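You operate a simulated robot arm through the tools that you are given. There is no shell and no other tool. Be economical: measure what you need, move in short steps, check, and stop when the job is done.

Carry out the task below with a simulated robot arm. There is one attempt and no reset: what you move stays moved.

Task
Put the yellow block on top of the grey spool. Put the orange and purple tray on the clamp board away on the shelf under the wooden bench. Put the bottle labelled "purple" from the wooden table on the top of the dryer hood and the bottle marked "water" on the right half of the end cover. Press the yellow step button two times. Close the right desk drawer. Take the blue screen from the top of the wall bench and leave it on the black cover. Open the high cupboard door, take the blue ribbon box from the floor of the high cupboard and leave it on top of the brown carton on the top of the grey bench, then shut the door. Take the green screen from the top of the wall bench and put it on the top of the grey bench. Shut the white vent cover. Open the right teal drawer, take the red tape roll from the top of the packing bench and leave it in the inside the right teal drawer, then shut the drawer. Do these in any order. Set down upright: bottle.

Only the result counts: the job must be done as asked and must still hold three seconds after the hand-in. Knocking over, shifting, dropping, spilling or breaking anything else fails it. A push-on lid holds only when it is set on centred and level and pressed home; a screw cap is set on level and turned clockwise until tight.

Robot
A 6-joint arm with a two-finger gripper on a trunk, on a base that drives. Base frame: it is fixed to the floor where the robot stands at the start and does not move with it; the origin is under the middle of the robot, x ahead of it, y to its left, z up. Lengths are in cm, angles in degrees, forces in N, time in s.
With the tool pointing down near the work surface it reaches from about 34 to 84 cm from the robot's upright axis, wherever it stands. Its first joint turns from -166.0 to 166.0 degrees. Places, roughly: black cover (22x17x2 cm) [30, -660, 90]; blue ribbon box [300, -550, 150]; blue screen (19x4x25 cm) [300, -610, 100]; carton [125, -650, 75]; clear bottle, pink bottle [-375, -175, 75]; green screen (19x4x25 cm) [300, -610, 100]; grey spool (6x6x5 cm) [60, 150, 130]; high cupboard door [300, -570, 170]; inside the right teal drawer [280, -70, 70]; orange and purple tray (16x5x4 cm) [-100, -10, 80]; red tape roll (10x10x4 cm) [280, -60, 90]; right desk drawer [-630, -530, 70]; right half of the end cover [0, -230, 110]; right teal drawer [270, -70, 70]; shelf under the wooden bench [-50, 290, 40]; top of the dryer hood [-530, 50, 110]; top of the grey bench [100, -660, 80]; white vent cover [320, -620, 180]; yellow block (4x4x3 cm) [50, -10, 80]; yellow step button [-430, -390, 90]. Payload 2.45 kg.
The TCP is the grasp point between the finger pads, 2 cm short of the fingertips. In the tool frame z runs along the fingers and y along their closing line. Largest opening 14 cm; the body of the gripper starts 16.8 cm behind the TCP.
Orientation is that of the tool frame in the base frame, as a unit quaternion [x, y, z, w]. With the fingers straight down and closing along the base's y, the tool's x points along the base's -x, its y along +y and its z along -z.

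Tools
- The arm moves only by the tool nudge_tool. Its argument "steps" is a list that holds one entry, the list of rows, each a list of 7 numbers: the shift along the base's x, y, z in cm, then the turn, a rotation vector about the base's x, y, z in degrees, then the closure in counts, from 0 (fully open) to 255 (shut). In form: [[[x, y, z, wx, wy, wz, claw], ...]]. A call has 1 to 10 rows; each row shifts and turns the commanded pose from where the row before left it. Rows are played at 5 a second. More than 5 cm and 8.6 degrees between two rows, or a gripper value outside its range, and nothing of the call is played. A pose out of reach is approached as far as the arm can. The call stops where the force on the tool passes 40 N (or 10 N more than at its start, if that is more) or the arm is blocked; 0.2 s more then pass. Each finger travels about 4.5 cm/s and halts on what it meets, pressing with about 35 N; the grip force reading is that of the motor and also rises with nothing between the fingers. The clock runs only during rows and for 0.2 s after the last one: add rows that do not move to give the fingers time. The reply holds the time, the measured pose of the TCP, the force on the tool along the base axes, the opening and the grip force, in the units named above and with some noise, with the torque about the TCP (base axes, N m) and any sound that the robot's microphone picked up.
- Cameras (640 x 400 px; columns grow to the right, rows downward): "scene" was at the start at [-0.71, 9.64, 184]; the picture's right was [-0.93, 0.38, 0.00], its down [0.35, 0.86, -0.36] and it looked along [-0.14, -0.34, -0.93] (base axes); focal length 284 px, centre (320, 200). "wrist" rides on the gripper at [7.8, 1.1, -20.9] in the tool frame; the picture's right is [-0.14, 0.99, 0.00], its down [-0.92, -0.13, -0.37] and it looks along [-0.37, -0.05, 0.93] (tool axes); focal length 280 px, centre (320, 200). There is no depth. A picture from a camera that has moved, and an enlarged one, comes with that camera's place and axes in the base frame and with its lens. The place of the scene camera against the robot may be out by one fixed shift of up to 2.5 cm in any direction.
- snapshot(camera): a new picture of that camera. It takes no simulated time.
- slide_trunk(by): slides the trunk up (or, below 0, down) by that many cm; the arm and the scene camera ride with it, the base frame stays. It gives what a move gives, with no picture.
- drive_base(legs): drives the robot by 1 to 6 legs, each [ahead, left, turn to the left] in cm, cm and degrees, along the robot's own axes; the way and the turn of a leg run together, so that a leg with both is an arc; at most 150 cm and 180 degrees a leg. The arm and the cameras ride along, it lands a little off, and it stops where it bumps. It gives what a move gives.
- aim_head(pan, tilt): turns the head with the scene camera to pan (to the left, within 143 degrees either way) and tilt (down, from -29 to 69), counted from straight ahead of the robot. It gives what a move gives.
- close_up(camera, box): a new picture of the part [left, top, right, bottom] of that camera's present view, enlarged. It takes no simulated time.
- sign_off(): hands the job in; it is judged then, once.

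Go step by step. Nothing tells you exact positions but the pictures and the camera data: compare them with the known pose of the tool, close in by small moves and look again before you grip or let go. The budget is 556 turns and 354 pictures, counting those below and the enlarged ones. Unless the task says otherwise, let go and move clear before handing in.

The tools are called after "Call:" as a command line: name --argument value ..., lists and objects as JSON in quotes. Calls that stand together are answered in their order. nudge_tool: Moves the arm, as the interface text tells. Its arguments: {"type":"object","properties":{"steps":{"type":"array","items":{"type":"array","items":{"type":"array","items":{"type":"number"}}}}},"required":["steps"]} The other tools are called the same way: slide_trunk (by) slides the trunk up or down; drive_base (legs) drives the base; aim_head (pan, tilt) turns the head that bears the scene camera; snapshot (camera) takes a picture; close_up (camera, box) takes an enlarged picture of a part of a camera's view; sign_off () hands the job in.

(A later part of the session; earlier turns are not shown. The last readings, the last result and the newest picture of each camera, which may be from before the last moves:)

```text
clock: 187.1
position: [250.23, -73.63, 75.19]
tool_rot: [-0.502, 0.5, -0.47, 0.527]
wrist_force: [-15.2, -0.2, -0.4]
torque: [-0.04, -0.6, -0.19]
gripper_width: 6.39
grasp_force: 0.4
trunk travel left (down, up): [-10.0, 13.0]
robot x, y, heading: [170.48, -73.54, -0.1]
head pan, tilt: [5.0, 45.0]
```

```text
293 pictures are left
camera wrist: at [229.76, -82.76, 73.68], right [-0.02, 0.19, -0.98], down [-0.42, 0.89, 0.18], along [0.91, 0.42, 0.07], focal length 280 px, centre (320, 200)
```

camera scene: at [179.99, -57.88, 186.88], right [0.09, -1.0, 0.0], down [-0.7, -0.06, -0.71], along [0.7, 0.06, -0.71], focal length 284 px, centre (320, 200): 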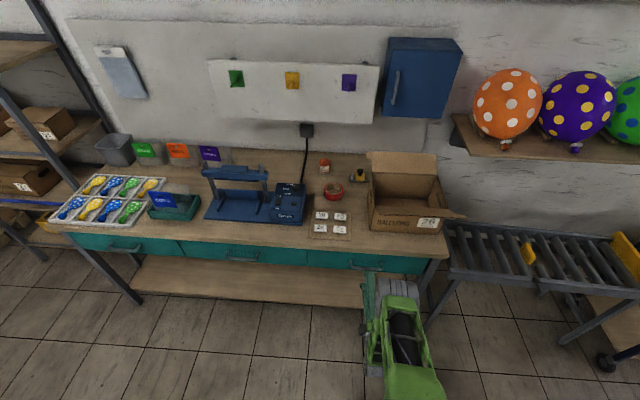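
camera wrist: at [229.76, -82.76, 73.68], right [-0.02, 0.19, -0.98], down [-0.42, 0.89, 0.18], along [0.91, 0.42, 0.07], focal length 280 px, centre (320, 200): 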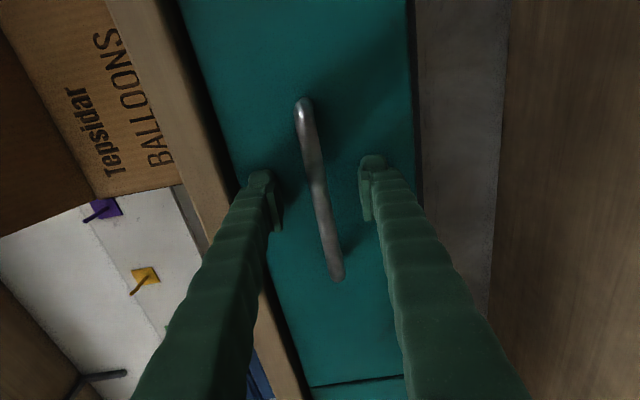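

The tips touch the drawer face with the bar between them. I close on the bar and pull the drawer with the base.

Call:
nudge_tool --steps '[[[-0.4, 0, 0, 0, 0, 0, 180], [0, 0, 0, 0, 0, 0, 220], [0, 0, 0, 0, 0, 0, 255], [0, 0, 0, 0, 0, 0, 255], [0, 0, 0, 0, 0, 0, 255], [0, 0, 0, 0, 0, 0, 255]]]'

Call:
drive_base --legs '[[-12, 0, 0]]'

Call:
snapshot --camera "scene"

```text
clock: 188.5
position: [249.98, -73.59, 75.0]
tool_rot: [-0.503, 0.502, -0.469, 0.525]
wrist_force: [-1.1, 1.4, -12.9]
torque: [-1.43, -0.21, 0.02]
gripper_width: 0.93
grasp_force: 36.6
trunk travel left (down, up): [-10.0, 13.0]
robot x, y, heading: [170.31, -73.11, -0.1]
head pan, tilt: [5.0, 45.0]
```

```text
clock: 189.8
position: [238.29, -73.58, 75.03]
tool_rot: [-0.503, 0.502, -0.469, 0.525]
wrist_force: [-1.7, -1.5, -19.0]
torque: [-1.4, -0.24, 0.06]
gripper_width: 0.96
grasp_force: 36.8
trunk travel left (down, up): [-10.0, 13.0]
robot x, y, heading: [158.99, -73.78, 0.3]
head pan, tilt: [5.0, 45.0]
```

```text
292 pictures are left
camera scene: at [168.28, -57.87, 186.87], right [0.09, -1.0, 0.0], down [-0.7, -0.06, -0.71], along [0.7, 0.06, -0.71], focal length 284 px, centre (320, 200)
```

scene: 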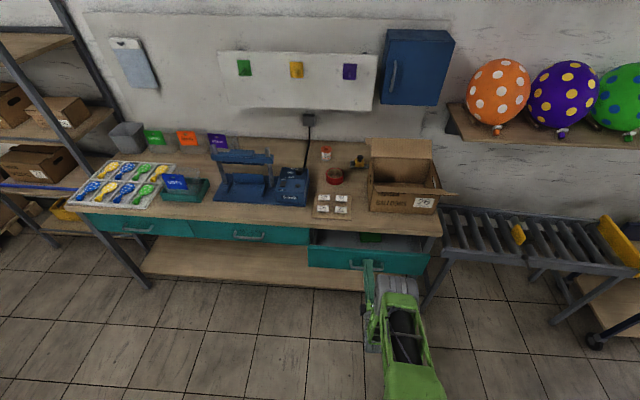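

The drawer follows. I pull another 13 cm.

Call:
drive_base --legs '[[-13, 0, 0]]'

Call:
close_up --camera "scene" --box '[250, 120, 490, 290]'

```text
clock: 191.1
position: [225.22, -73.77, 74.97]
tool_rot: [-0.503, 0.502, -0.469, 0.525]
wrist_force: [-1.4, -6.6, -8.2]
torque: [-1.43, -0.07, 0.09]
gripper_width: 0.94
grasp_force: 37.1
trunk travel left (down, up): [-10.0, 13.0]
robot x, y, heading: [145.6, -73.34, 0.2]
head pan, tilt: [5.0, 45.0]
```

```text
2.35 times, centred on (370, 205) of scene
camera zoom: at [155.1, -57.94, 186.88], right [0.09, -1.0, 0.0], down [-0.7, -0.06, -0.71], along [0.7, 0.06, -0.71], focal length 668 px, centre (202, 188)
```

zoom: 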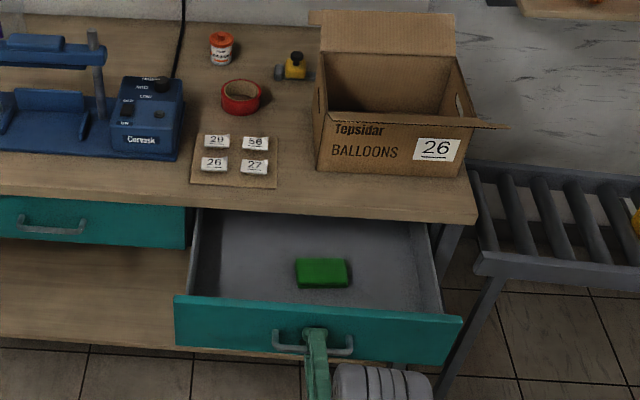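

The drawer is open about 25 cm with only a green block inside. I release the handle, back off, and bring the tool upright.

Call:
nudge_tool --steps '[[[0, 0, 0, 0, 0, 0, 200], [0, 0, 0, 0, 0, 0, 150], [0, 0, 0, 0, 0, 0, 140], [-4, 0, 0, 0, 0, 0, 140], [-4, 0, 0, 0, 0, 0, 140]]]'

Call:
drive_base --legs '[[-20, 0, 0]]'

Call:
nudge_tool --steps '[[[0, 0, 3, 0, 8.4, 0, 100], [0, 0, 3, 0, 8.4, 0, 60], [0, 0, 3, 0, 8.4, 0, 30], [0, 0, 3, 0, 8.4, 0, 0], [0, 0, 3, 0, 8.4, 0, 0], [0, 0, 3, 0, 8.4, 0, 0], [0, 0, 3, 0, 8.4, 0, 0], [0, 0, 3, 0, 8.4, 0, 0], [0, 0, 3, 0, 8.4, 0, 0], [0, 0, 3, 0, 8.4, 0, 0]]]'

```text
clock: 192.2
position: [217.09, -73.53, 75.05]
tool_rot: [-0.504, 0.5, -0.469, 0.526]
wrist_force: [1.4, -0.7, 0.0]
torque: [0.03, 0.01, 0.02]
gripper_width: 6.3
grasp_force: 0.1
trunk travel left (down, up): [-10.0, 13.0]
robot x, y, heading: [145.87, -73.17, 0.3]
head pan, tilt: [5.0, 45.0]
```

```text
clock: 193.8
position: [197.22, -73.56, 75.05]
tool_rot: [-0.503, 0.501, -0.468, 0.526]
wrist_force: [-0.4, 0.3, 0.1]
torque: [0.02, 0.0, -0.01]
gripper_width: 6.31
grasp_force: 0.0
trunk travel left (down, up): [-10.0, 13.0]
robot x, y, heading: [125.55, -73.63, -0.1]
head pan, tilt: [5.0, 45.0]
```

```text
clock: 196.1
position: [198.75, -76.84, 98.9]
tool_rot: [-0.664, 0.712, -0.173, 0.147]
wrist_force: [-0.1, -0.6, 0.3]
torque: [-0.03, -0.01, -0.01]
gripper_width: 14.01
grasp_force: 0.1
out of reach, approached as far as the arm can: row 8, 9, 10
trunk travel left (down, up): [-10.0, 13.0]
robot x, y, heading: [125.57, -73.53, 0.5]
head pan, tilt: [5.0, 45.0]
```

Call:
nudge_tool --steps '[[[-4, 0.8, 0, 0, 0, 0, 0], [-4, 0.8, 0, 0, 0, 0, 0], [-4, 0.8, 0, 0, 0, 0, 0], [0, 0.8, 0, 0, 8, 0, 0], [0, 0, 0, 0, 8, 0, 0], [0, 0, 0, 0, 8, 0, 0]]]'

```text
clock: 197.4
position: [185.82, -71.29, 100.3]
tool_rot: [-0.687, 0.726, 0.034, -0.013]
wrist_force: [-0.2, 0.1, 0.2]
torque: [0.0, 0.02, 0.01]
gripper_width: 14.01
grasp_force: 0.0
trunk travel left (down, up): [-10.0, 13.0]
robot x, y, heading: [125.79, -73.4, 0.2]
head pan, tilt: [5.0, 45.0]
```

Upright again. I level it, swing the tool to the right-front and drive in left of the open drawer.

Call:
nudge_tool --steps '[[[-0.7, -4, 1.5, -1.8, -3.8, 0, 0], [-0.7, -4, 1.5, 0, 0, 3, 0], [-0.7, -4, 1.5, 0, 0, 0, 0], [-0.7, -4, 1.5, 0, 0, 0, 0], [-0.7, -4, 1.5, 0, 0, 0, 0]]]'

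Call:
drive_base --legs '[[0, 45, 0], [75, 0, 0]]'

Call:
aim_head --pan -20 --tilt 60

Call:
snapshot --camera "scene"

Call:
snapshot --camera "wrist"

```text
clock: 198.7
position: [182.41, -91.31, 107.85]
tool_rot: [-0.705, 0.709, 0.0, 0.001]
wrist_force: [-0.3, -0.3, -0.3]
torque: [0.02, 0.0, 0.01]
gripper_width: 14.0
grasp_force: 0.0
trunk travel left (down, up): [-10.0, 13.0]
robot x, y, heading: [125.37, -73.5, 0.5]
head pan, tilt: [5.0, 45.0]
```

```text
clock: 206.8
position: [256.58, -47.78, 107.85]
tool_rot: [-0.701, 0.714, 0.001, 0.001]
wrist_force: [0.2, -0.8, -0.2]
torque: [-0.01, -0.01, 0.0]
gripper_width: 13.98
grasp_force: 0.1
trunk travel left (down, up): [-10.0, 13.0]
robot x, y, heading: [199.64, -28.96, -0.4]
head pan, tilt: [5.0, 45.0]
```

```text
clock: 207.7
position: [256.52, -47.72, 107.87]
tool_rot: [-0.701, 0.713, 0.0, 0.001]
wrist_force: [0.0, 0.7, -0.3]
torque: [0.03, -0.01, 0.03]
gripper_width: 14.0
grasp_force: 0.1
trunk travel left (down, up): [-10.0, 13.0]
robot x, y, heading: [200.22, -29.31, -0.7]
head pan, tilt: [-20.0, 60.0]
```

```text
290 pictures are left
camera scene: at [207.74, -16.62, 184.94], right [-0.35, -0.94, 0.0], down [-0.81, 0.3, -0.5], along [0.47, -0.18, -0.87], focal length 284 px, centre (320, 200)
```

scene: 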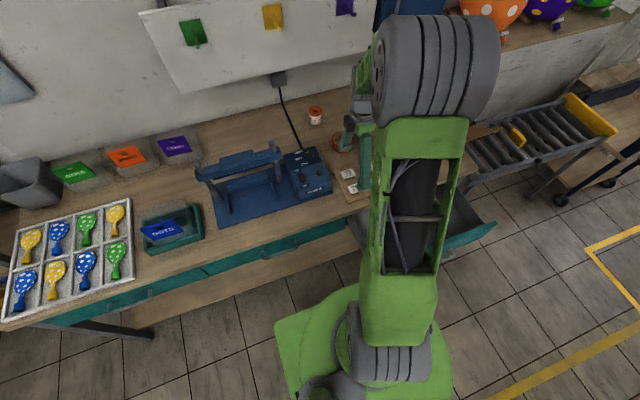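

```text
289 pictures are left
camera wrist: at [255.09, -55.74, 128.67], right [-0.99, 0.16, 0.0], down [0.14, 0.92, 0.37], along [0.06, 0.36, -0.93], focal length 280 px, centre (320, 200)
```

wrist: 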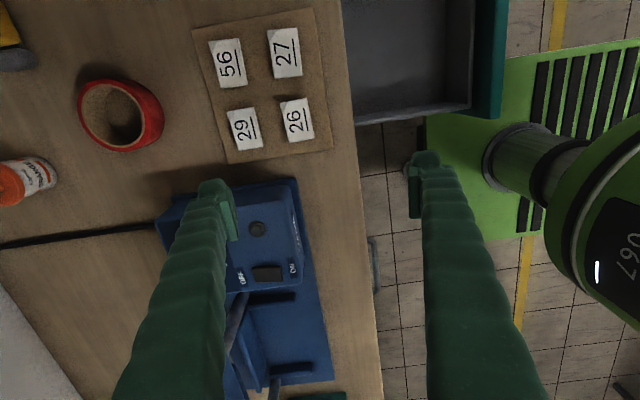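

The tape is at about (284.5,-57). I drive 13 cm closer, keeping clear of the open drawer.

Call:
nudge_tool --steps '[[[0, -4, 0, 0, 0, 0, 0]]]'

Call:
drive_base --legs '[[14, 3, 0]]'

Call:
snapshot --camera "wrist"

```text
clock: 208.1
position: [256.58, -51.87, 107.77]
tool_rot: [-0.7, 0.714, -0.001, 0.001]
wrist_force: [-0.2, -0.8, 0.1]
torque: [0.02, 0.03, 0.0]
gripper_width: 14.01
grasp_force: 0.0
trunk travel left (down, up): [-10.0, 13.0]
robot x, y, heading: [199.67, -29.13, -0.7]
head pan, tilt: [-20.0, 60.0]
```

```text
clock: 209.4
position: [270.58, -48.82, 107.75]
tool_rot: [-0.7, 0.714, 0.0, 0.001]
wrist_force: [0.2, -0.2, -0.2]
torque: [0.0, 0.03, 0.02]
gripper_width: 13.99
grasp_force: 0.2
trunk travel left (down, up): [-10.0, 13.0]
robot x, y, heading: [214.19, -26.28, -0.4]
head pan, tilt: [-20.0, 60.0]
```

```text
288 pictures are left
camera wrist: at [269.31, -56.86, 128.5], right [-0.99, 0.16, 0.0], down [0.14, 0.92, 0.37], along [0.06, 0.36, -0.93], focal length 280 px, centre (320, 200)
```

wrist: 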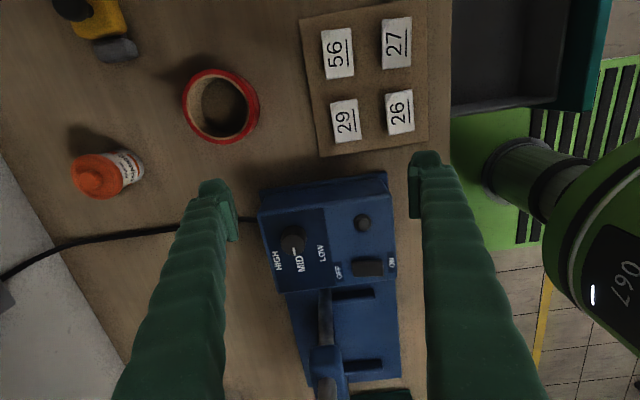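

The tape is at (284,-57). I move over it while descending, and look again.

Call:
nudge_tool --steps '[[[2.7, -2.6, -1.5, 0, 0, 0, 0], [2.7, -2.6, -2, 0, 0, 0, 0], [2.7, -1.6, -3.5, 0, 0, 0, 0], [2.7, -1.5, -3.5, 0, 0, 0, 0], [2.6, 0, -3.5, 0, 0, 0, 0]]]'

Call:
snapshot --camera "wrist"

```text
clock: 210.6
position: [284.05, -57.42, 93.51]
tool_rot: [-0.7, 0.714, 0.001, 0.001]
wrist_force: [0.1, 0.7, 0.4]
torque: [0.0, 0.02, 0.0]
gripper_width: 14.02
grasp_force: 0.2
trunk travel left (down, up): [-10.0, 13.0]
robot x, y, heading: [213.85, -26.24, -0.5]
head pan, tilt: [-20.0, 60.0]
```

```text
287 pictures are left
camera wrist: at [282.74, -65.37, 114.35], right [-0.99, 0.16, 0.0], down [0.14, 0.92, 0.37], along [0.06, 0.37, -0.93], focal length 280 px, centre (320, 200)
```

wrist: 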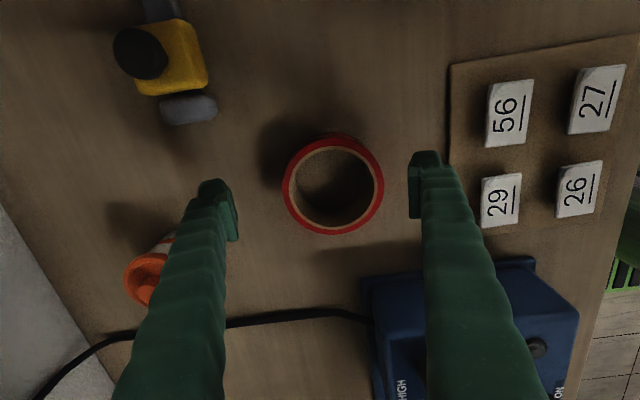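

Call:
nudge_tool --steps '[[[-0.9, 1.6, -3, 0, 0, 0, 0], [0, 0, -3, 0, 0, 0, 0], [0, 0, -2, 0, 0, 0, 0], [0, 0, -1, 0, 0, 0, 0], [0, 0, -1, 0, 0, 0, 0]]]'

Call:
snapshot --camera "wrist"

```text
clock: 211.4
position: [283.1, -55.58, 87.16]
tool_rot: [-0.7, 0.714, 0.0, 0.001]
wrist_force: [-5.2, 4.4, 14.4]
torque: [0.09, 1.29, -0.13]
gripper_width: 14.01
grasp_force: 0.0
trunk travel left (down, up): [-10.0, 13.0]
robot x, y, heading: [214.05, -26.55, -0.6]
head pan, tilt: [-20.0, 60.0]
stopped in row 3: the force on the tool passed its limit at 53 N (the readings are from after the stop); the commanded pose is now the measured one
```

```text
286 pictures are left
camera wrist: at [281.69, -63.59, 107.93], right [-0.99, 0.16, 0.0], down [0.14, 0.92, 0.37], along [0.06, 0.36, -0.93], focal length 280 px, centre (320, 200)
```

wrist: 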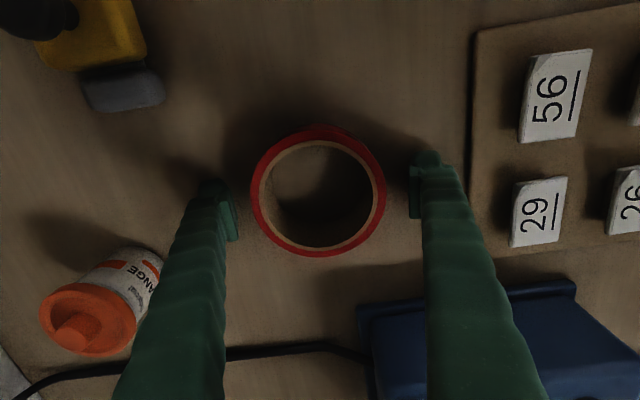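

Fingertips are on the bench top (≈85). I lift slightly, close on the roll and raise.

Call:
nudge_tool --steps '[[[0, 0, 0.3, 0, 0, 0, 40], [0, 0, 0, 0, 0, 0, 90], [0, 0, 0, 0, 0, 0, 130], [0, 0, 0, 0, 0, 0, 130], [0, 0, 0, 0, 0, 0, 130]]]'

Call:
nudge_tool --steps '[[[0, 0, 2, 0, 0, 0, 130], [-1, 0, 4, 0, 0, 0, 130], [-2, 0, 4, 0, 0, 0, 130], [-2, 0, 4, 0, 0, 0, 130]]]'

Call:
snapshot --camera "wrist"

```text
clock: 212.4
position: [282.78, -55.86, 87.63]
tool_rot: [-0.7, 0.714, 0.0, 0.0]
wrist_force: [-0.6, -0.2, 18.9]
torque: [0.06, 1.1, 0.04]
gripper_width: 10.11
grasp_force: 24.3
trunk travel left (down, up): [-10.0, 13.0]
robot x, y, heading: [213.88, -26.46, -0.6]
head pan, tilt: [-20.0, 60.0]
stopped in row 5: the force on the tool passed its limit at 44 N (the readings are from after the stop); the commanded pose is now the measured one
```

```text
clock: 213.4
position: [277.7, -55.79, 101.38]
tool_rot: [-0.701, 0.713, 0.003, -0.001]
wrist_force: [-0.6, -0.3, -1.5]
torque: [-0.01, -0.08, -0.02]
gripper_width: 10.09
grasp_force: 35.5
trunk travel left (down, up): [-10.0, 13.0]
robot x, y, heading: [213.87, -26.08, -0.5]
head pan, tilt: [-20.0, 60.0]
```

```text
285 pictures are left
camera wrist: at [276.42, -63.68, 122.13], right [-0.99, 0.16, 0.0], down [0.15, 0.92, 0.37], along [0.05, 0.37, -0.93], focal length 280 px, centre (320, 200)
```

wrist: 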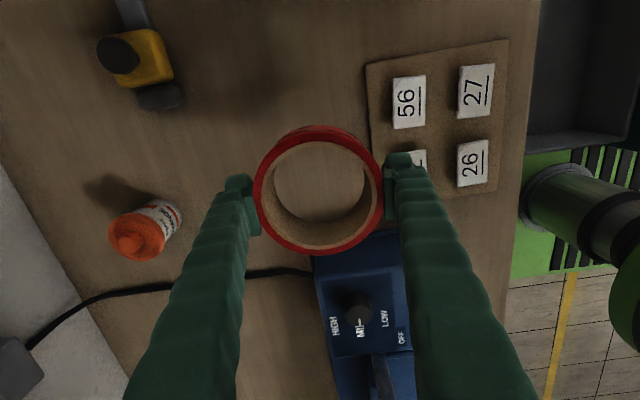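

Tape in hand. I back up 15 cm and carry it over the open drawer, left of the green block.

Call:
drive_base --legs '[[-15, 0, 0.5]]'

Call:
nudge_tool --steps '[[[-4.4, -1.4, 0, 0, 0, 0, 130], [-4.4, -1.4, 0, 0, 0, 0, 130], [-4.4, -1.4, 0, 0, 0, 0, 130], [-4.4, -1.4, 0, 0, 0, 0, 130], [-4, -0.8, 0, 0, 0, 0, 130]]]'

Call:
snapshot --camera "wrist"

Call:
aim_head --pan -35 --tilt 60

Call:
snapshot --camera "scene"

```text
clock: 214.8
position: [263.16, -55.28, 101.33]
tool_rot: [-0.702, 0.712, 0.001, 0.001]
wrist_force: [0.0, -0.4, -1.9]
torque: [0.0, -0.07, 0.0]
gripper_width: 10.1
grasp_force: 34.8
trunk travel left (down, up): [-10.0, 13.0]
robot x, y, heading: [199.32, -26.22, -0.2]
head pan, tilt: [-20.0, 60.0]
```

```text
clock: 216.0
position: [241.67, -61.54, 101.3]
tool_rot: [-0.702, 0.712, 0.002, 0.0]
wrist_force: [-0.8, 0.2, -1.8]
torque: [0.02, 0.01, -0.04]
gripper_width: 10.08
grasp_force: 35.1
trunk travel left (down, up): [-10.0, 13.0]
robot x, y, heading: [199.4, -26.13, -0.4]
head pan, tilt: [-20.0, 60.0]
```

```text
284 pictures are left
camera wrist: at [240.38, -69.56, 122.15], right [-0.99, 0.15, 0.0], down [0.14, 0.92, 0.37], along [0.05, 0.37, -0.93], focal length 280 px, centre (320, 200)
```

wrist: 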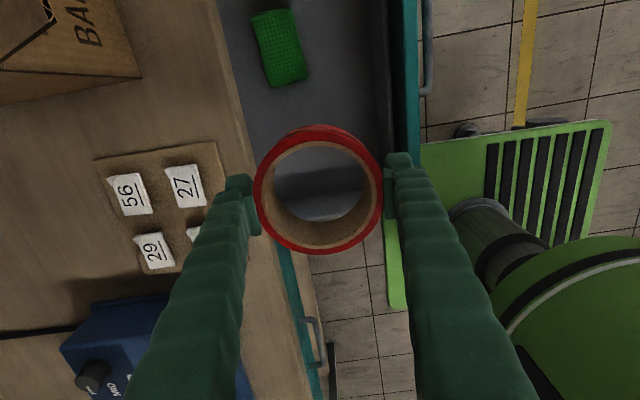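

```text
clock: 216.8
position: [241.79, -61.57, 101.29]
tool_rot: [-0.702, 0.712, 0.001, 0.0]
wrist_force: [-0.3, 1.0, -0.5]
torque: [0.0, 0.01, 0.0]
gripper_width: 10.08
grasp_force: 34.5
trunk travel left (down, up): [-10.0, 13.0]
robot x, y, heading: [199.25, -26.3, -0.3]
head pan, tilt: [-35.0, 60.0]
```

```text
283 pictures are left
camera scene: at [206.19, -15.19, 184.94], right [-0.58, -0.82, 0.0], down [-0.71, 0.5, -0.5], along [0.41, -0.29, -0.87], focal length 284 px, centre (320, 200)
```

scene: 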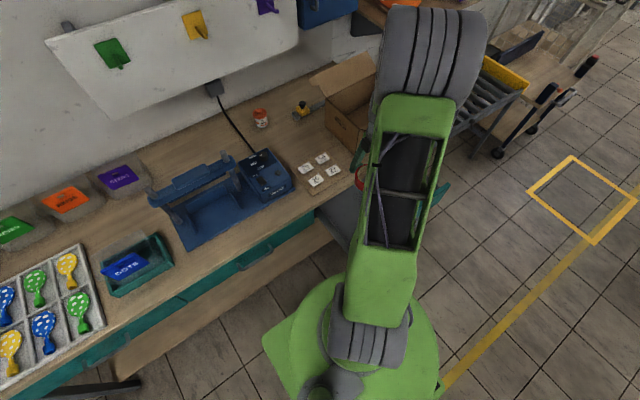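

The roll is over free drawer space. I lower it to the drawer floor.

Call:
nudge_tool --steps '[[[-0.5, 0, -4, 0, 0, 0, 130], [0, 0, -4, 0, 0, 0, 130], [0, 0, -4, 0, 0, 0, 130], [0, 0, -4, 0, 0, 0, 130], [0, 0, -4, 0, 0, 0, 130], [0, 0, -3, 0, 0, 0, 130]]]'

Call:
snapshot --camera "wrist"

```text
clock: 218.2
position: [241.16, -61.65, 78.52]
tool_rot: [-0.702, 0.712, 0.001, -0.001]
wrist_force: [-0.3, -0.8, -1.3]
torque: [-0.02, 0.01, 0.0]
gripper_width: 10.06
grasp_force: 34.6
trunk travel left (down, up): [-10.0, 13.0]
robot x, y, heading: [199.04, -25.94, -0.6]
head pan, tilt: [-35.0, 60.0]
```

```text
282 pictures are left
camera wrist: at [239.95, -69.68, 99.32], right [-0.99, 0.15, 0.0], down [0.14, 0.92, 0.37], along [0.05, 0.36, -0.93], focal length 280 px, centre (320, 200)
```

wrist: 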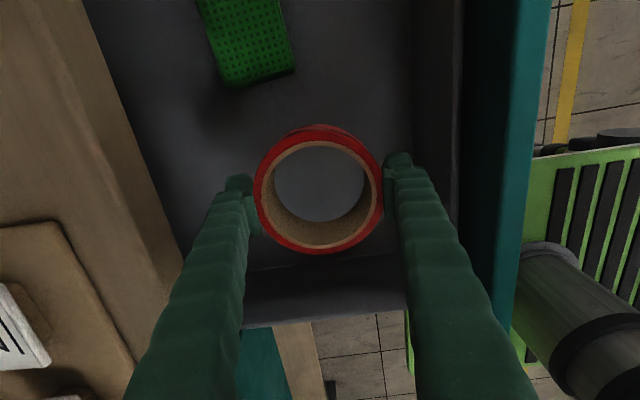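

Call:
nudge_tool --steps '[[[0, 0, -2, 0, 0, 0, 130], [0, 0, -1.5, 0, 0, 0, 130], [0, 0, -1, 0, 0, 0, 130], [0, 0, -1, 0, 0, 0, 130], [0, 0, -1, 0, 0, 0, 130], [0, 0, -1, 0, 0, 0, 130]]]'

```text
clock: 219.6
position: [241.21, -61.68, 70.74]
tool_rot: [-0.702, 0.713, 0.001, -0.001]
wrist_force: [0.2, 0.0, -0.6]
torque: [0.01, 0.01, 0.0]
gripper_width: 10.02
grasp_force: 35.0
trunk travel left (down, up): [-10.0, 13.0]
robot x, y, heading: [198.91, -26.06, -0.1]
head pan, tilt: [-35.0, 60.0]
```

Call:
nudge_tool --steps '[[[0, 0, -0.7, 0, 0, 0, 130], [0, 0, -0.7, 0, 0, 0, 130], [0, 0, -0.7, 0, 0, 0, 130], [0, 0, -0.7, 0, 0, 0, 130], [0, 0, -0.7, 0, 0, 0, 130]]]'

Call:
snapshot --camera "wrist"

```text
clock: 220.0
position: [241.66, -61.89, 70.67]
tool_rot: [-0.702, 0.712, -0.002, -0.001]
wrist_force: [1.8, 4.5, 27.5]
torque: [0.17, 0.37, 0.18]
gripper_width: 10.0
grasp_force: 35.1
trunk travel left (down, up): [-10.0, 13.0]
robot x, y, heading: [199.13, -25.97, -0.5]
head pan, tilt: [-35.0, 60.0]
stopped in row 2: the force on the tool passed its limit at 52 N (the readings are from after the stop); the commanded pose is now the measured one
```

```text
281 pictures are left
camera wrist: at [240.2, -69.79, 91.51], right [-0.99, 0.15, 0.0], down [0.14, 0.92, 0.37], along [0.06, 0.36, -0.93], focal length 280 px, centre (320, 200)
```

wrist: 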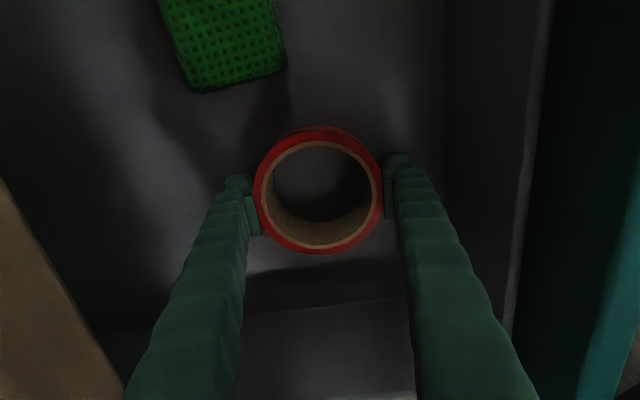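

It rests on the drawer floor. I open slightly and rise out.

Call:
nudge_tool --steps '[[[0, 0, 0.1, 0, 0, 0, 60], [0, 0, 0, 0, 0, 0, 40], [0, 0, 0, 0, 0, 0, 40], [0, 0, 2, 0, 0, 0, 40], [0, 0, 4, 0, 0, 0, 40], [0, 0, 5, 0, 0, 0, 40], [0, 0, 5, 0, 0, 0, 40], [0, 0, 5, 0, 0, 0, 40], [0, 0, 5, 0, 0, 0, 0]]]'

Call:
snapshot --camera "wrist"

```text
clock: 222.0
position: [241.57, -61.73, 96.67]
tool_rot: [-0.703, 0.711, -0.001, 0.001]
wrist_force: [0.7, -0.4, -0.2]
torque: [-0.04, -0.02, 0.01]
gripper_width: 14.0
grasp_force: 0.0
trunk travel left (down, up): [-10.0, 13.0]
robot x, y, heading: [199.16, -26.11, -0.4]
head pan, tilt: [-35.0, 60.0]
```

```text
280 pictures are left
camera wrist: at [240.2, -69.64, 117.49], right [-0.99, 0.15, 0.0], down [0.14, 0.92, 0.37], along [0.05, 0.36, -0.93], focal length 280 px, centre (320, 200)
```

wrist: 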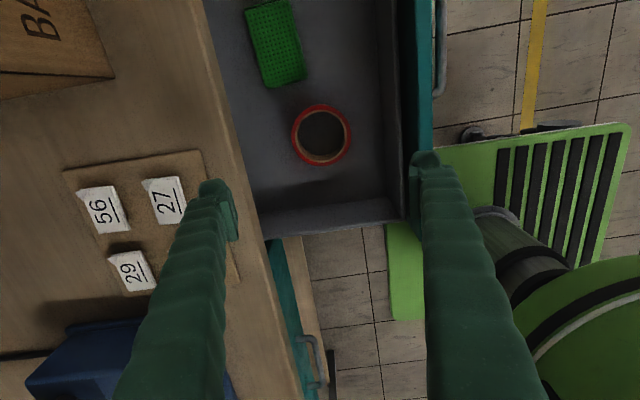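

The roll lies in the drawer. I back off to the front to push the drawer shut with closed fingers.

Call:
drive_base --legs '[[-27, 0, 0.5], [0, -34, 0]]'

Call:
nudge_tool --steps '[[[0, 4.5, 0, 0, 0, 0, 120], [0, 4.5, 0, 0, 0, 0, 255], [0, 4.5, 0, 0, 0, 0, 255], [0, 4.5, 0, 0, 0, 0, 255], [0, 4, 0, 0, 0, 0, 255], [0, 0, -5, 0, 0, 0, 255], [0, 0, -5, 0, 0, 0, 255], [0, 0, -5, 0, 0, 0, 255], [0, 0, -5, 0, 0, 0, 255]]]'

Call:
snapshot --camera "wrist"

```text
clock: 227.1
position: [214.83, -95.43, 96.54]
tool_rot: [-0.706, 0.709, 0.0, -0.001]
wrist_force: [0.5, -0.6, -0.6]
torque: [0.01, -0.03, 0.03]
gripper_width: 14.0
grasp_force: 0.2
trunk travel left (down, up): [-10.0, 13.0]
robot x, y, heading: [172.18, -60.47, -0.2]
head pan, tilt: [-35.0, 60.0]
```

```text
clock: 229.1
position: [214.98, -73.48, 76.8]
tool_rot: [-0.706, 0.708, 0.0, 0.0]
wrist_force: [-0.3, 0.0, 0.1]
torque: [0.05, 0.01, 0.01]
gripper_width: 0.02
grasp_force: 28.5
trunk travel left (down, up): [-10.0, 13.0]
robot x, y, heading: [172.36, -60.66, -0.0]
head pan, tilt: [-35.0, 60.0]
```

```text
279 pictures are left
camera wrist: at [213.71, -81.42, 97.68], right [-0.99, 0.14, 0.0], down [0.13, 0.92, 0.37], along [0.05, 0.36, -0.93], focal length 280 px, centre (320, 200)
```

wrist: 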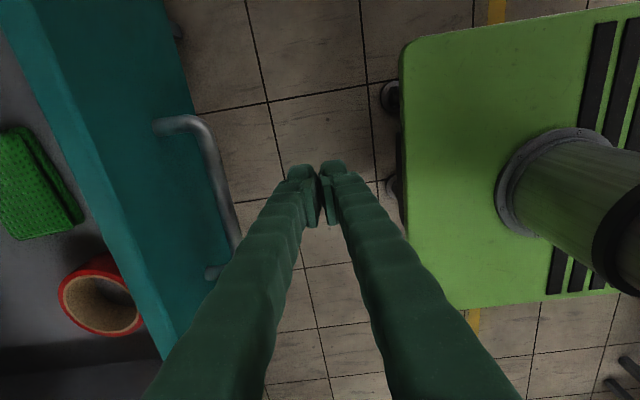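

Fingers are in front of the handle bar. I push the drawer in.

Call:
nudge_tool --steps '[[[4, 0, -1, 0, 0, 0, 255], [4, 0, 0, 0, 0, 0, 255], [4, 0, 0, 0, 0, 0, 255], [4, 0, 0, 0, 0, 0, 255], [4, 0, 0, 0, 0, 0, 255], [4, 0, 0, 0, 0, 0, 255], [4, 0, 0, 0, 0, 0, 255], [3, 0, 0, 0, 0, 0, 255], [2, 0, 0, 0, 0, 0, 255]]]'

Call:
nudge_tool --steps '[[[2, 0, 0, 0, 0, 0, 255], [1, 0, 0, 0, 0, 0, 255], [1, 0, 0, 0, 0, 0, 255]]]'

Call:
aim_head --pan 0 --tilt 45

Call:
snapshot --camera "scene"

```text
clock: 230.9
position: [245.39, -73.62, 75.33]
tool_rot: [-0.705, 0.709, 0.009, -0.009]
wrist_force: [-9.3, 0.4, 3.5]
torque: [0.05, 0.01, 0.13]
gripper_width: 0.01
grasp_force: 29.2
trunk travel left (down, up): [-10.0, 13.0]
robot x, y, heading: [172.27, -60.34, 0.2]
head pan, tilt: [-35.0, 60.0]
stopped in row 9: the force on the tool passed its limit at 47 N (the readings are from after the stop); the commanded pose is now the measured one
```

```text
clock: 231.3
position: [245.41, -73.66, 74.99]
tool_rot: [-0.705, 0.709, 0.019, -0.015]
wrist_force: [-10.7, 0.0, 0.1]
torque: [0.04, 0.02, 0.14]
gripper_width: 0.0
grasp_force: 29.4
trunk travel left (down, up): [-10.0, 13.0]
robot x, y, heading: [172.2, -60.31, 0.1]
head pan, tilt: [-35.0, 60.0]
stopped in row 1: the force on the tool passed its limit at 53 N (the readings are from after the stop); the commanded pose is now the measured one
```

```text
clock: 232.3
position: [245.3, -73.6, 75.0]
tool_rot: [-0.705, 0.709, 0.019, -0.015]
wrist_force: [-20.8, -0.8, -7.6]
torque: [-0.06, 0.19, 0.13]
gripper_width: 0.0
grasp_force: 29.4
trunk travel left (down, up): [-10.0, 13.0]
robot x, y, heading: [171.77, -60.24, 0.0]
head pan, tilt: [0.0, 45.0]
```

```text
278 pictures are left
camera scene: at [181.68, -45.44, 186.88], right [0.0, -1.0, 0.0], down [-0.71, 0.0, -0.71], along [0.71, 0.0, -0.71], focal length 284 px, centre (320, 200)
```

scene: 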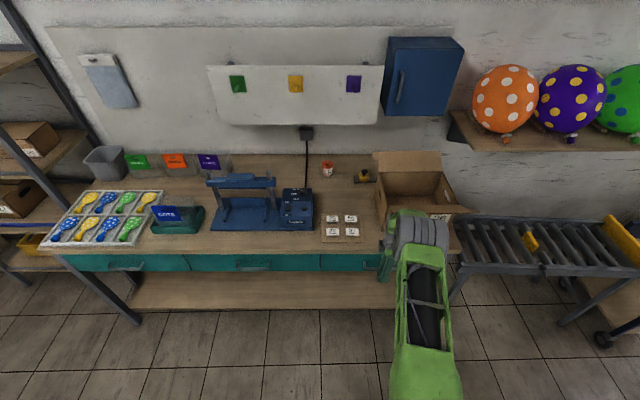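

Call:
nudge_tool --steps '[[[-4, 0, 0, 0, 0, 0, 255], [-4, 0, 0, 0, 0, 0, 255], [-4, 0, 4, 1, 1, 0, 255]]]'

Call:
nudge_tool --steps '[[[-3, -3, 2.5, 0, 0, 0, 255], [-3, -3, 2.5, 0, 0, 0, 255], [-3, -3, 2.5, 0, 0, 0, 255], [-3, -3, 2.5, 0, 0, 0, 255]]]'

Call:
close_up --camera "scene" --box '[280, 200, 480, 320]'

```text
refused: row 3 steps farther than a row can; nothing moved
```

```text
clock: 233.3
position: [233.65, -85.93, 84.96]
tool_rot: [-0.705, 0.709, 0.015, -0.013]
wrist_force: [0.4, -0.5, 1.1]
torque: [0.02, -0.04, 0.01]
gripper_width: 0.01
grasp_force: 29.4
trunk travel left (down, up): [-10.0, 13.0]
robot x, y, heading: [171.96, -60.24, 0.0]
head pan, tilt: [0.0, 45.0]
```

```text
3.20 times, centred on (380, 260) of scene
camera zoom: at [181.7, -45.46, 186.9], right [0.0, -1.0, 0.0], down [-0.71, 0.0, -0.71], along [0.71, 0.0, -0.71], focal length 909 px, centre (128, 8)
```

zoom: 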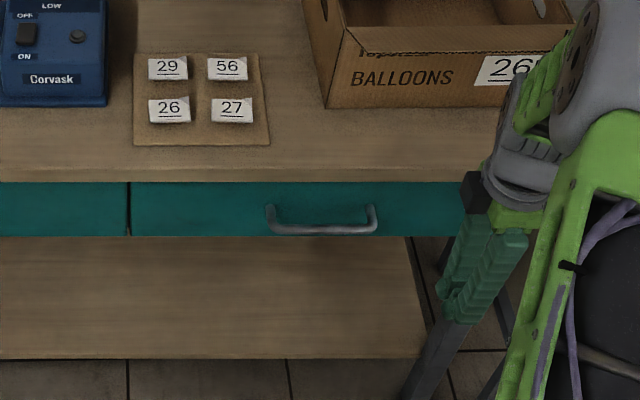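

The drawer is flush and shut. I level the tool, tuck it, and look towards the far end of the room for the route to the wall bench.

Call:
nudge_tool --steps '[[[-3, 3, 2, -2.3, -2.3, 0, 100], [-3, 3, 2, 0, 0, 0, 0], [-2, 3, 3, 0, 0, 0, 0], [0, 4, 2.5, 0, 0, 0, 0], [0, 4, 2.5, 0, 0, 0, 0], [0, 4, 2.5, 0, 0, 0, 0]]]'

Call:
drive_base --legs '[[-20, 0, 0], [0, 0, -90]]'

Call:
aim_head --pan 0 --tilt 20

Call:
snapshot --camera "scene"

```text
clock: 234.7
position: [225.66, -64.56, 99.52]
tool_rot: [-0.704, 0.71, -0.012, -0.015]
wrist_force: [-1.0, -0.1, 0.0]
torque: [-0.03, -0.01, -0.02]
gripper_width: 12.27
grasp_force: 0.1
trunk travel left (down, up): [-10.0, 13.0]
robot x, y, heading: [172.56, -60.23, 0.1]
head pan, tilt: [0.0, 45.0]
```

```text
clock: 240.2
position: [146.69, -113.55, 99.56]
tool_rot: [0.014, 1.0, 0.001, -0.017]
wrist_force: [0.6, 0.5, -0.6]
torque: [-0.01, -0.01, 0.0]
gripper_width: 14.01
grasp_force: 0.0
trunk travel left (down, up): [-10.0, 13.0]
robot x, y, heading: [152.14, -60.57, -91.2]
head pan, tilt: [0.0, 45.0]
```

```text
clock: 241.1
position: [146.84, -113.58, 99.45]
tool_rot: [0.014, 1.0, 0.001, -0.017]
wrist_force: [1.4, -0.1, 0.6]
torque: [0.0, 0.01, -0.04]
gripper_width: 13.99
grasp_force: 0.1
trunk travel left (down, up): [-10.0, 13.0]
robot x, y, heading: [152.31, -59.85, -91.1]
head pan, tilt: [0.0, 20.0]
```

```text
276 pictures are left
camera scene: at [166.43, -70.04, 190.74], right [-1.0, 0.02, 0.0], down [0.01, 0.34, -0.94], along [-0.02, -0.94, -0.34], focal length 284 px, centre (320, 200)
```

scene: 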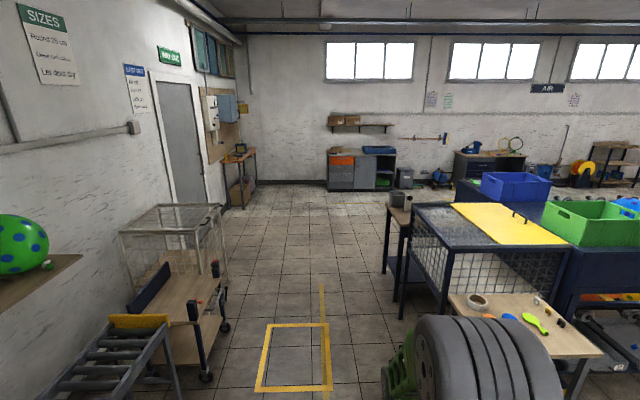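

The lane towards -y is free. I drive down it to the far end.

Call:
drive_base --legs '[[150, 8, 1], [150, 8, 0], [120, 0, 0]]'

Call:
aim_head --pan 45 --tilt 20

Call:
snapshot --camera "scene"

Call:
aim_head --pan -10 --tilt 25

Call:
snapshot --camera "scene"

```text
refused: leg 1 is longer than a leg can be; nothing moved
```

```text
clock: 242.2
position: [146.68, -113.64, 99.49]
tool_rot: [0.013, 1.0, 0.001, -0.017]
wrist_force: [0.1, -0.2, 0.5]
torque: [0.01, 0.0, -0.02]
gripper_width: 14.0
grasp_force: 0.0
trunk travel left (down, up): [-10.0, 13.0]
robot x, y, heading: [152.07, -60.74, -91.1]
head pan, tilt: [45.0, 20.0]
```

```text
275 pictures are left
camera scene: at [173.06, -67.45, 190.75], right [-0.72, -0.69, 0.0], down [-0.24, 0.25, -0.94], along [0.65, -0.68, -0.34], focal length 284 px, centre (320, 200)
```

scene: 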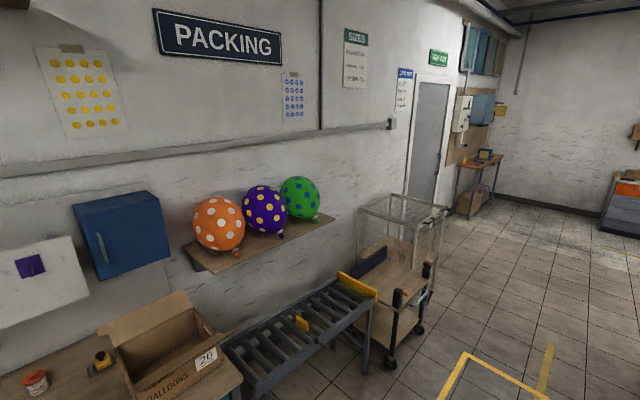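

```text
clock: 243.4
position: [146.64, -113.6, 99.4]
tool_rot: [0.014, 1.0, 0.001, -0.018]
wrist_force: [0.1, 0.3, -0.3]
torque: [0.02, 0.0, 0.04]
gripper_width: 14.01
grasp_force: 0.1
trunk travel left (down, up): [-10.0, 13.0]
robot x, y, heading: [152.3, -59.83, -91.3]
head pan, tilt: [-10.0, 25.0]
```

```text
274 pictures are left
camera scene: at [164.84, -69.76, 189.94], right [-0.98, 0.19, 0.0], down [0.08, 0.41, -0.91], along [-0.18, -0.89, -0.42], focal length 284 px, centre (320, 200)
```

scene: 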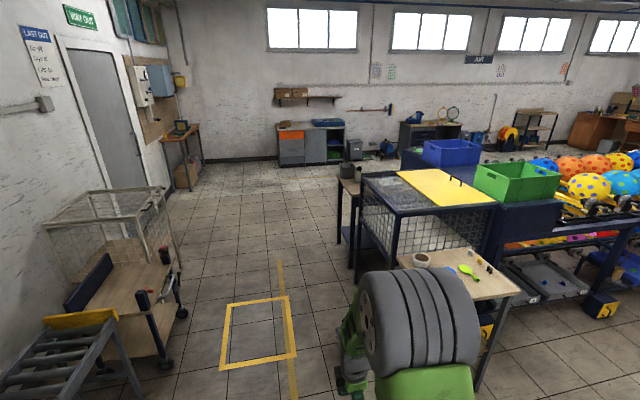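

Call:
drive_base --legs '[[145, 8, 1], [145, 8, 0], [125, 0, 0]]'

Call:
aim_head --pan 45 --tilt 20

Call:
snapshot --camera "scene"

Call:
aim_head --pan -20 --tilt 25

Call:
snapshot --camera "scene"

```text
clock: 263.2
position: [166.1, -524.75, 99.47]
tool_rot: [0.005, 1.0, 0.001, -0.017]
wrist_force: [0.1, 0.1, 0.2]
torque: [0.0, 0.0, 0.02]
gripper_width: 13.97
grasp_force: 0.1
trunk travel left (down, up): [-10.0, 13.0]
robot x, y, heading: [171.03, -471.14, -90.3]
head pan, tilt: [-10.0, 25.0]
```

```text
clock: 264.4
position: [166.17, -524.73, 99.5]
tool_rot: [0.007, 1.0, 0.001, -0.017]
wrist_force: [-0.2, 0.7, 0.3]
torque: [0.0, 0.01, -0.02]
gripper_width: 13.98
grasp_force: 0.1
trunk travel left (down, up): [-10.0, 13.0]
robot x, y, heading: [170.78, -471.41, -90.2]
head pan, tilt: [45.0, 20.0]
```

```text
273 pictures are left
camera scene: at [191.79, -478.14, 190.75], right [-0.71, -0.7, 0.0], down [-0.24, 0.24, -0.94], along [0.66, -0.67, -0.34], focal length 284 px, centre (320, 200)
```

scene: 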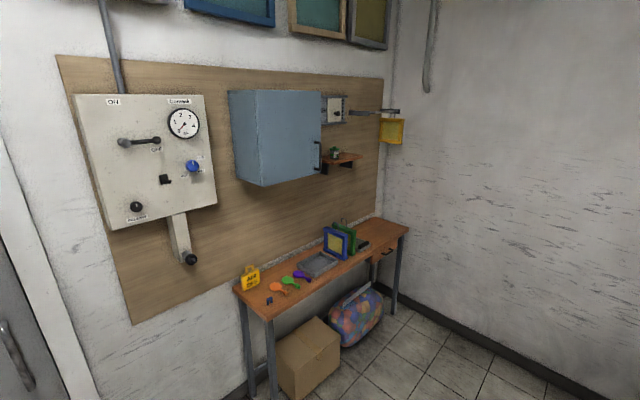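

```text
clock: 265.8
position: [166.18, -524.77, 99.55]
tool_rot: [0.006, 1.0, 0.001, -0.018]
wrist_force: [0.0, -0.9, -0.3]
torque: [0.03, -0.02, 0.03]
gripper_width: 13.97
grasp_force: 0.0
trunk travel left (down, up): [-10.0, 13.0]
robot x, y, heading: [171.08, -471.04, -90.4]
head pan, tilt: [-20.0, 25.0]
```

```text
272 pictures are left
camera scene: at [182.05, -480.16, 189.94], right [-0.94, 0.35, 0.0], down [0.15, 0.4, -0.91], along [-0.31, -0.85, -0.42], focal length 284 px, centre (320, 200)
```

scene: 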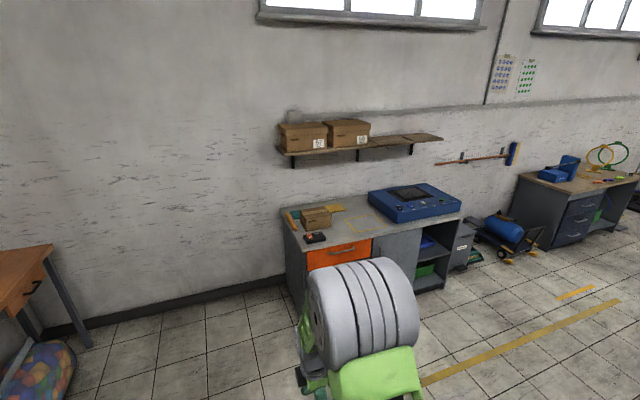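

I see the wall bench with the framed screens, the grey-blue high cupboard, and the small white vent beside it. I enlarge these.

Call:
aim_head --pan 48 --tilt 15

Call:
close_up --camera "scene" --box '[210, 100, 410, 220]'

Call:
close_up --camera "scene" --box '[210, 220, 430, 360]'

Call:
aim_head --pan -20 --tilt 35

Call:
close_up --camera "scene" --box '[250, 100, 490, 250]'

```text
clock: 267.2
position: [166.21, -524.82, 99.53]
tool_rot: [0.006, 1.0, 0.001, -0.017]
wrist_force: [0.5, -0.2, 0.7]
torque: [0.03, -0.01, -0.02]
gripper_width: 14.02
grasp_force: 0.0
trunk travel left (down, up): [-10.0, 13.0]
robot x, y, heading: [170.48, -471.32, -90.2]
head pan, tilt: [48.0, 15.0]
```

```text
3.20 times, centred on (310, 160) of scene
camera zoom: at [192.15, -477.81, 191.56], right [-0.67, -0.74, 0.0], down [-0.19, 0.17, -0.97], along [0.71, -0.65, -0.26], focal length 909 px, centre (352, 328)
```

zoom: 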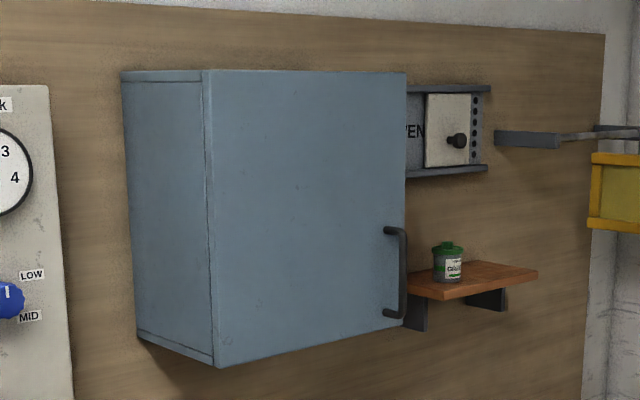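

```text
2.86 times, centred on (320, 290) of scene
camera zoom: at [192.15, -477.81, 191.56], right [-0.67, -0.74, 0.0], down [-0.19, 0.17, -0.97], along [0.71, -0.65, -0.26], focal length 812 px, centre (320, -57)
```

zoom: 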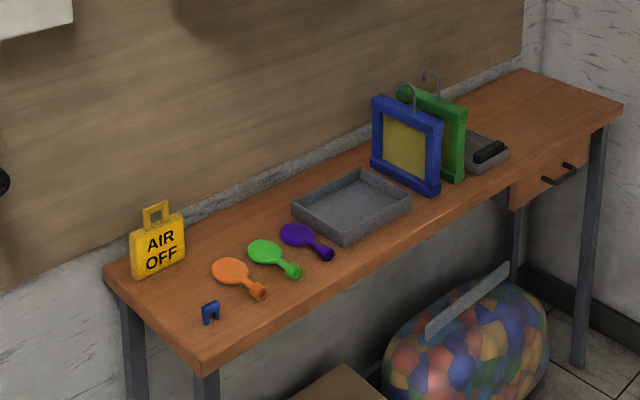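

```text
clock: 268.6
position: [166.11, -524.68, 99.47]
tool_rot: [0.006, 1.0, 0.001, -0.017]
wrist_force: [0.4, -0.2, -0.1]
torque: [-0.03, 0.01, -0.02]
gripper_width: 13.99
grasp_force: 0.0
trunk travel left (down, up): [-10.0, 13.0]
robot x, y, heading: [170.82, -471.25, -90.4]
head pan, tilt: [-20.0, 35.0]
```

```text
2.67 times, centred on (370, 175) of scene
camera zoom: at [182.19, -479.78, 188.37], right [-0.94, 0.35, 0.0], down [0.2, 0.54, -0.82], along [-0.28, -0.77, -0.57], focal length 758 px, centre (187, 267)
```

zoom: 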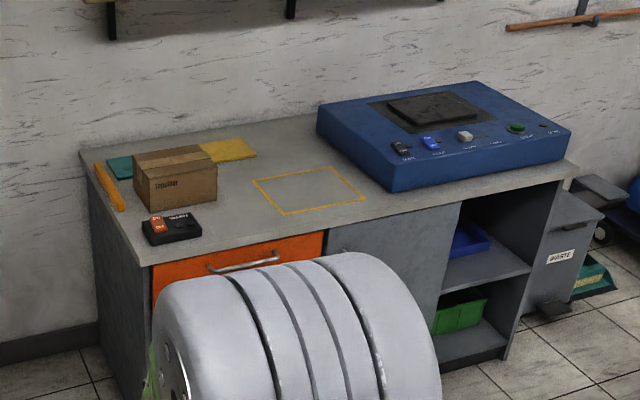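

I now have the layout: screens stand on the wall bench at about (298–318, -612) and (298–318, -620), perpendicular to the wall. The grey bench has the blue machine with the black cover and a brown carton. I drive in front of the wall bench, facing it.

Call:
drive_base --legs '[[0, 25, 0], [140, 0, 0], [0, 0, 90]]'

Call:
aim_head --pan 0 --tilt 40

Call:
snapshot --camera "scene"

```text
clock: 281.7
position: [248.54, -612.99, 99.47]
tool_rot: [0.714, -0.7, 0.012, 0.013]
wrist_force: [-0.1, 0.6, 0.0]
torque: [-0.05, -0.04, 0.01]
gripper_width: 14.0
grasp_force: 0.0
trunk travel left (down, up): [-10.0, 13.0]
robot x, y, heading: [195.4, -610.1, 1.7]
head pan, tilt: [-20.0, 35.0]
```

```text
clock: 282.6
position: [248.48, -612.98, 99.47]
tool_rot: [0.714, -0.7, 0.012, 0.013]
wrist_force: [-0.5, 0.2, 0.4]
torque: [0.02, -0.02, 0.0]
gripper_width: 13.99
grasp_force: 0.1
trunk travel left (down, up): [-10.0, 13.0]
robot x, y, heading: [194.74, -609.94, 1.5]
head pan, tilt: [0.0, 40.0]
```

```text
268 pictures are left
camera scene: at [204.46, -594.99, 187.61], right [0.03, -1.0, 0.0], down [-0.64, -0.02, -0.77], along [0.77, 0.02, -0.64], focal length 284 px, centre (320, 200)
```

scene: 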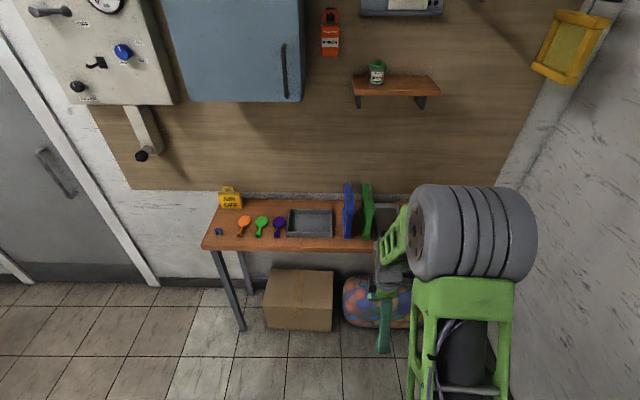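

The blue screen is left, the green right of it. I pitch the tool up to horizontal, pointing at the bench.

Call:
nudge_tool --steps '[[[1.5, 0, 0, 2, -8.4, 0, 0], [1.5, 0, 0, 0, -8.4, 0, 0], [1.5, 0, 0, 0, -8.4, 0, 0], [1.5, 0, 0, 0, -8.4, 0, 0], [1.5, 0, 0, 0, -8.4, 0, 0], [1.5, 0, 0, 0, -8.4, 0, 0], [1.5, 0, 0, 0, -8.4, 0, 0], [1.5, 0, 0, 0, -8.4, 0, 0], [1, 0, 0, 0, -8.4, 0, 0], [1, 0, 0, 0, -8.4, 0, 0]]]'

Call:
nudge_tool --steps '[[[0, 0, 0, 0, -6, 0, 0], [0, 0, 0, -8, 0, 0, 0], [0, 0, 0, -8, 0, 0, 0], [0, 0, 0, -8, 0, 0, 0], [0, 0, 0, -8, 0, 0, 0], [0, 0, 0, -8, 0, 0, 0]]]'

```text
clock: 284.8
position: [262.08, -613.93, 99.4]
tool_rot: [-0.535, 0.539, -0.472, 0.448]
wrist_force: [0.2, 0.1, -0.1]
torque: [-0.01, 0.01, 0.02]
gripper_width: 13.98
grasp_force: 0.1
out of reach, approached as far as the arm can: row 3
trunk travel left (down, up): [-10.0, 13.0]
robot x, y, heading: [194.78, -609.87, 1.1]
head pan, tilt: [0.0, 40.0]
```

```text
clock: 286.2
position: [262.03, -613.9, 99.39]
tool_rot: [0.643, -0.312, 0.645, -0.271]
wrist_force: [0.2, 0.2, 0.2]
torque: [0.02, 0.01, -0.01]
gripper_width: 14.0
grasp_force: 0.0
trunk travel left (down, up): [-10.0, 13.0]
robot x, y, heading: [195.16, -610.22, 1.7]
head pan, tilt: [0.0, 40.0]
```

Call:
nudge_tool --steps '[[[0, 0, 0, -8.3, 0, 0, 0], [0, 0, 0, -8.3, 0, 0, 0], [0, 0, 0, -8.3, 0, 0, 0], [0, 0, 0, -8.3, 0, 0, 0], [0, 0, 0, -8.3, 0, 0, 0], [0, 0, 0, -6, 0, 0, 0]]]'

Call:
snapshot --camera "wrist"

```text
clock: 287.6
position: [263.0, -613.71, 99.5]
tool_rot: [0.698, -0.068, 0.712, -0.027]
wrist_force: [0.0, -0.9, -1.2]
torque: [0.0, 0.02, 0.02]
gripper_width: 14.01
grasp_force: 0.0
out of reach, approached as far as the arm can: row 3, 4, 5, 6
trunk travel left (down, up): [-10.0, 13.0]
robot x, y, heading: [194.73, -610.16, 1.5]
head pan, tilt: [0.0, 40.0]
```

```text
267 pictures are left
camera wrist: at [241.73, -614.78, 106.69], right [-0.05, -0.96, -0.27], down [-0.34, 0.27, -0.9], along [0.94, 0.04, -0.34], focal length 280 px, centre (320, 200)
```

wrist: 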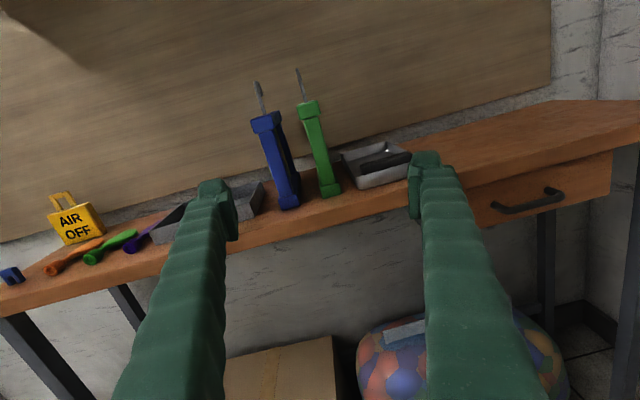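

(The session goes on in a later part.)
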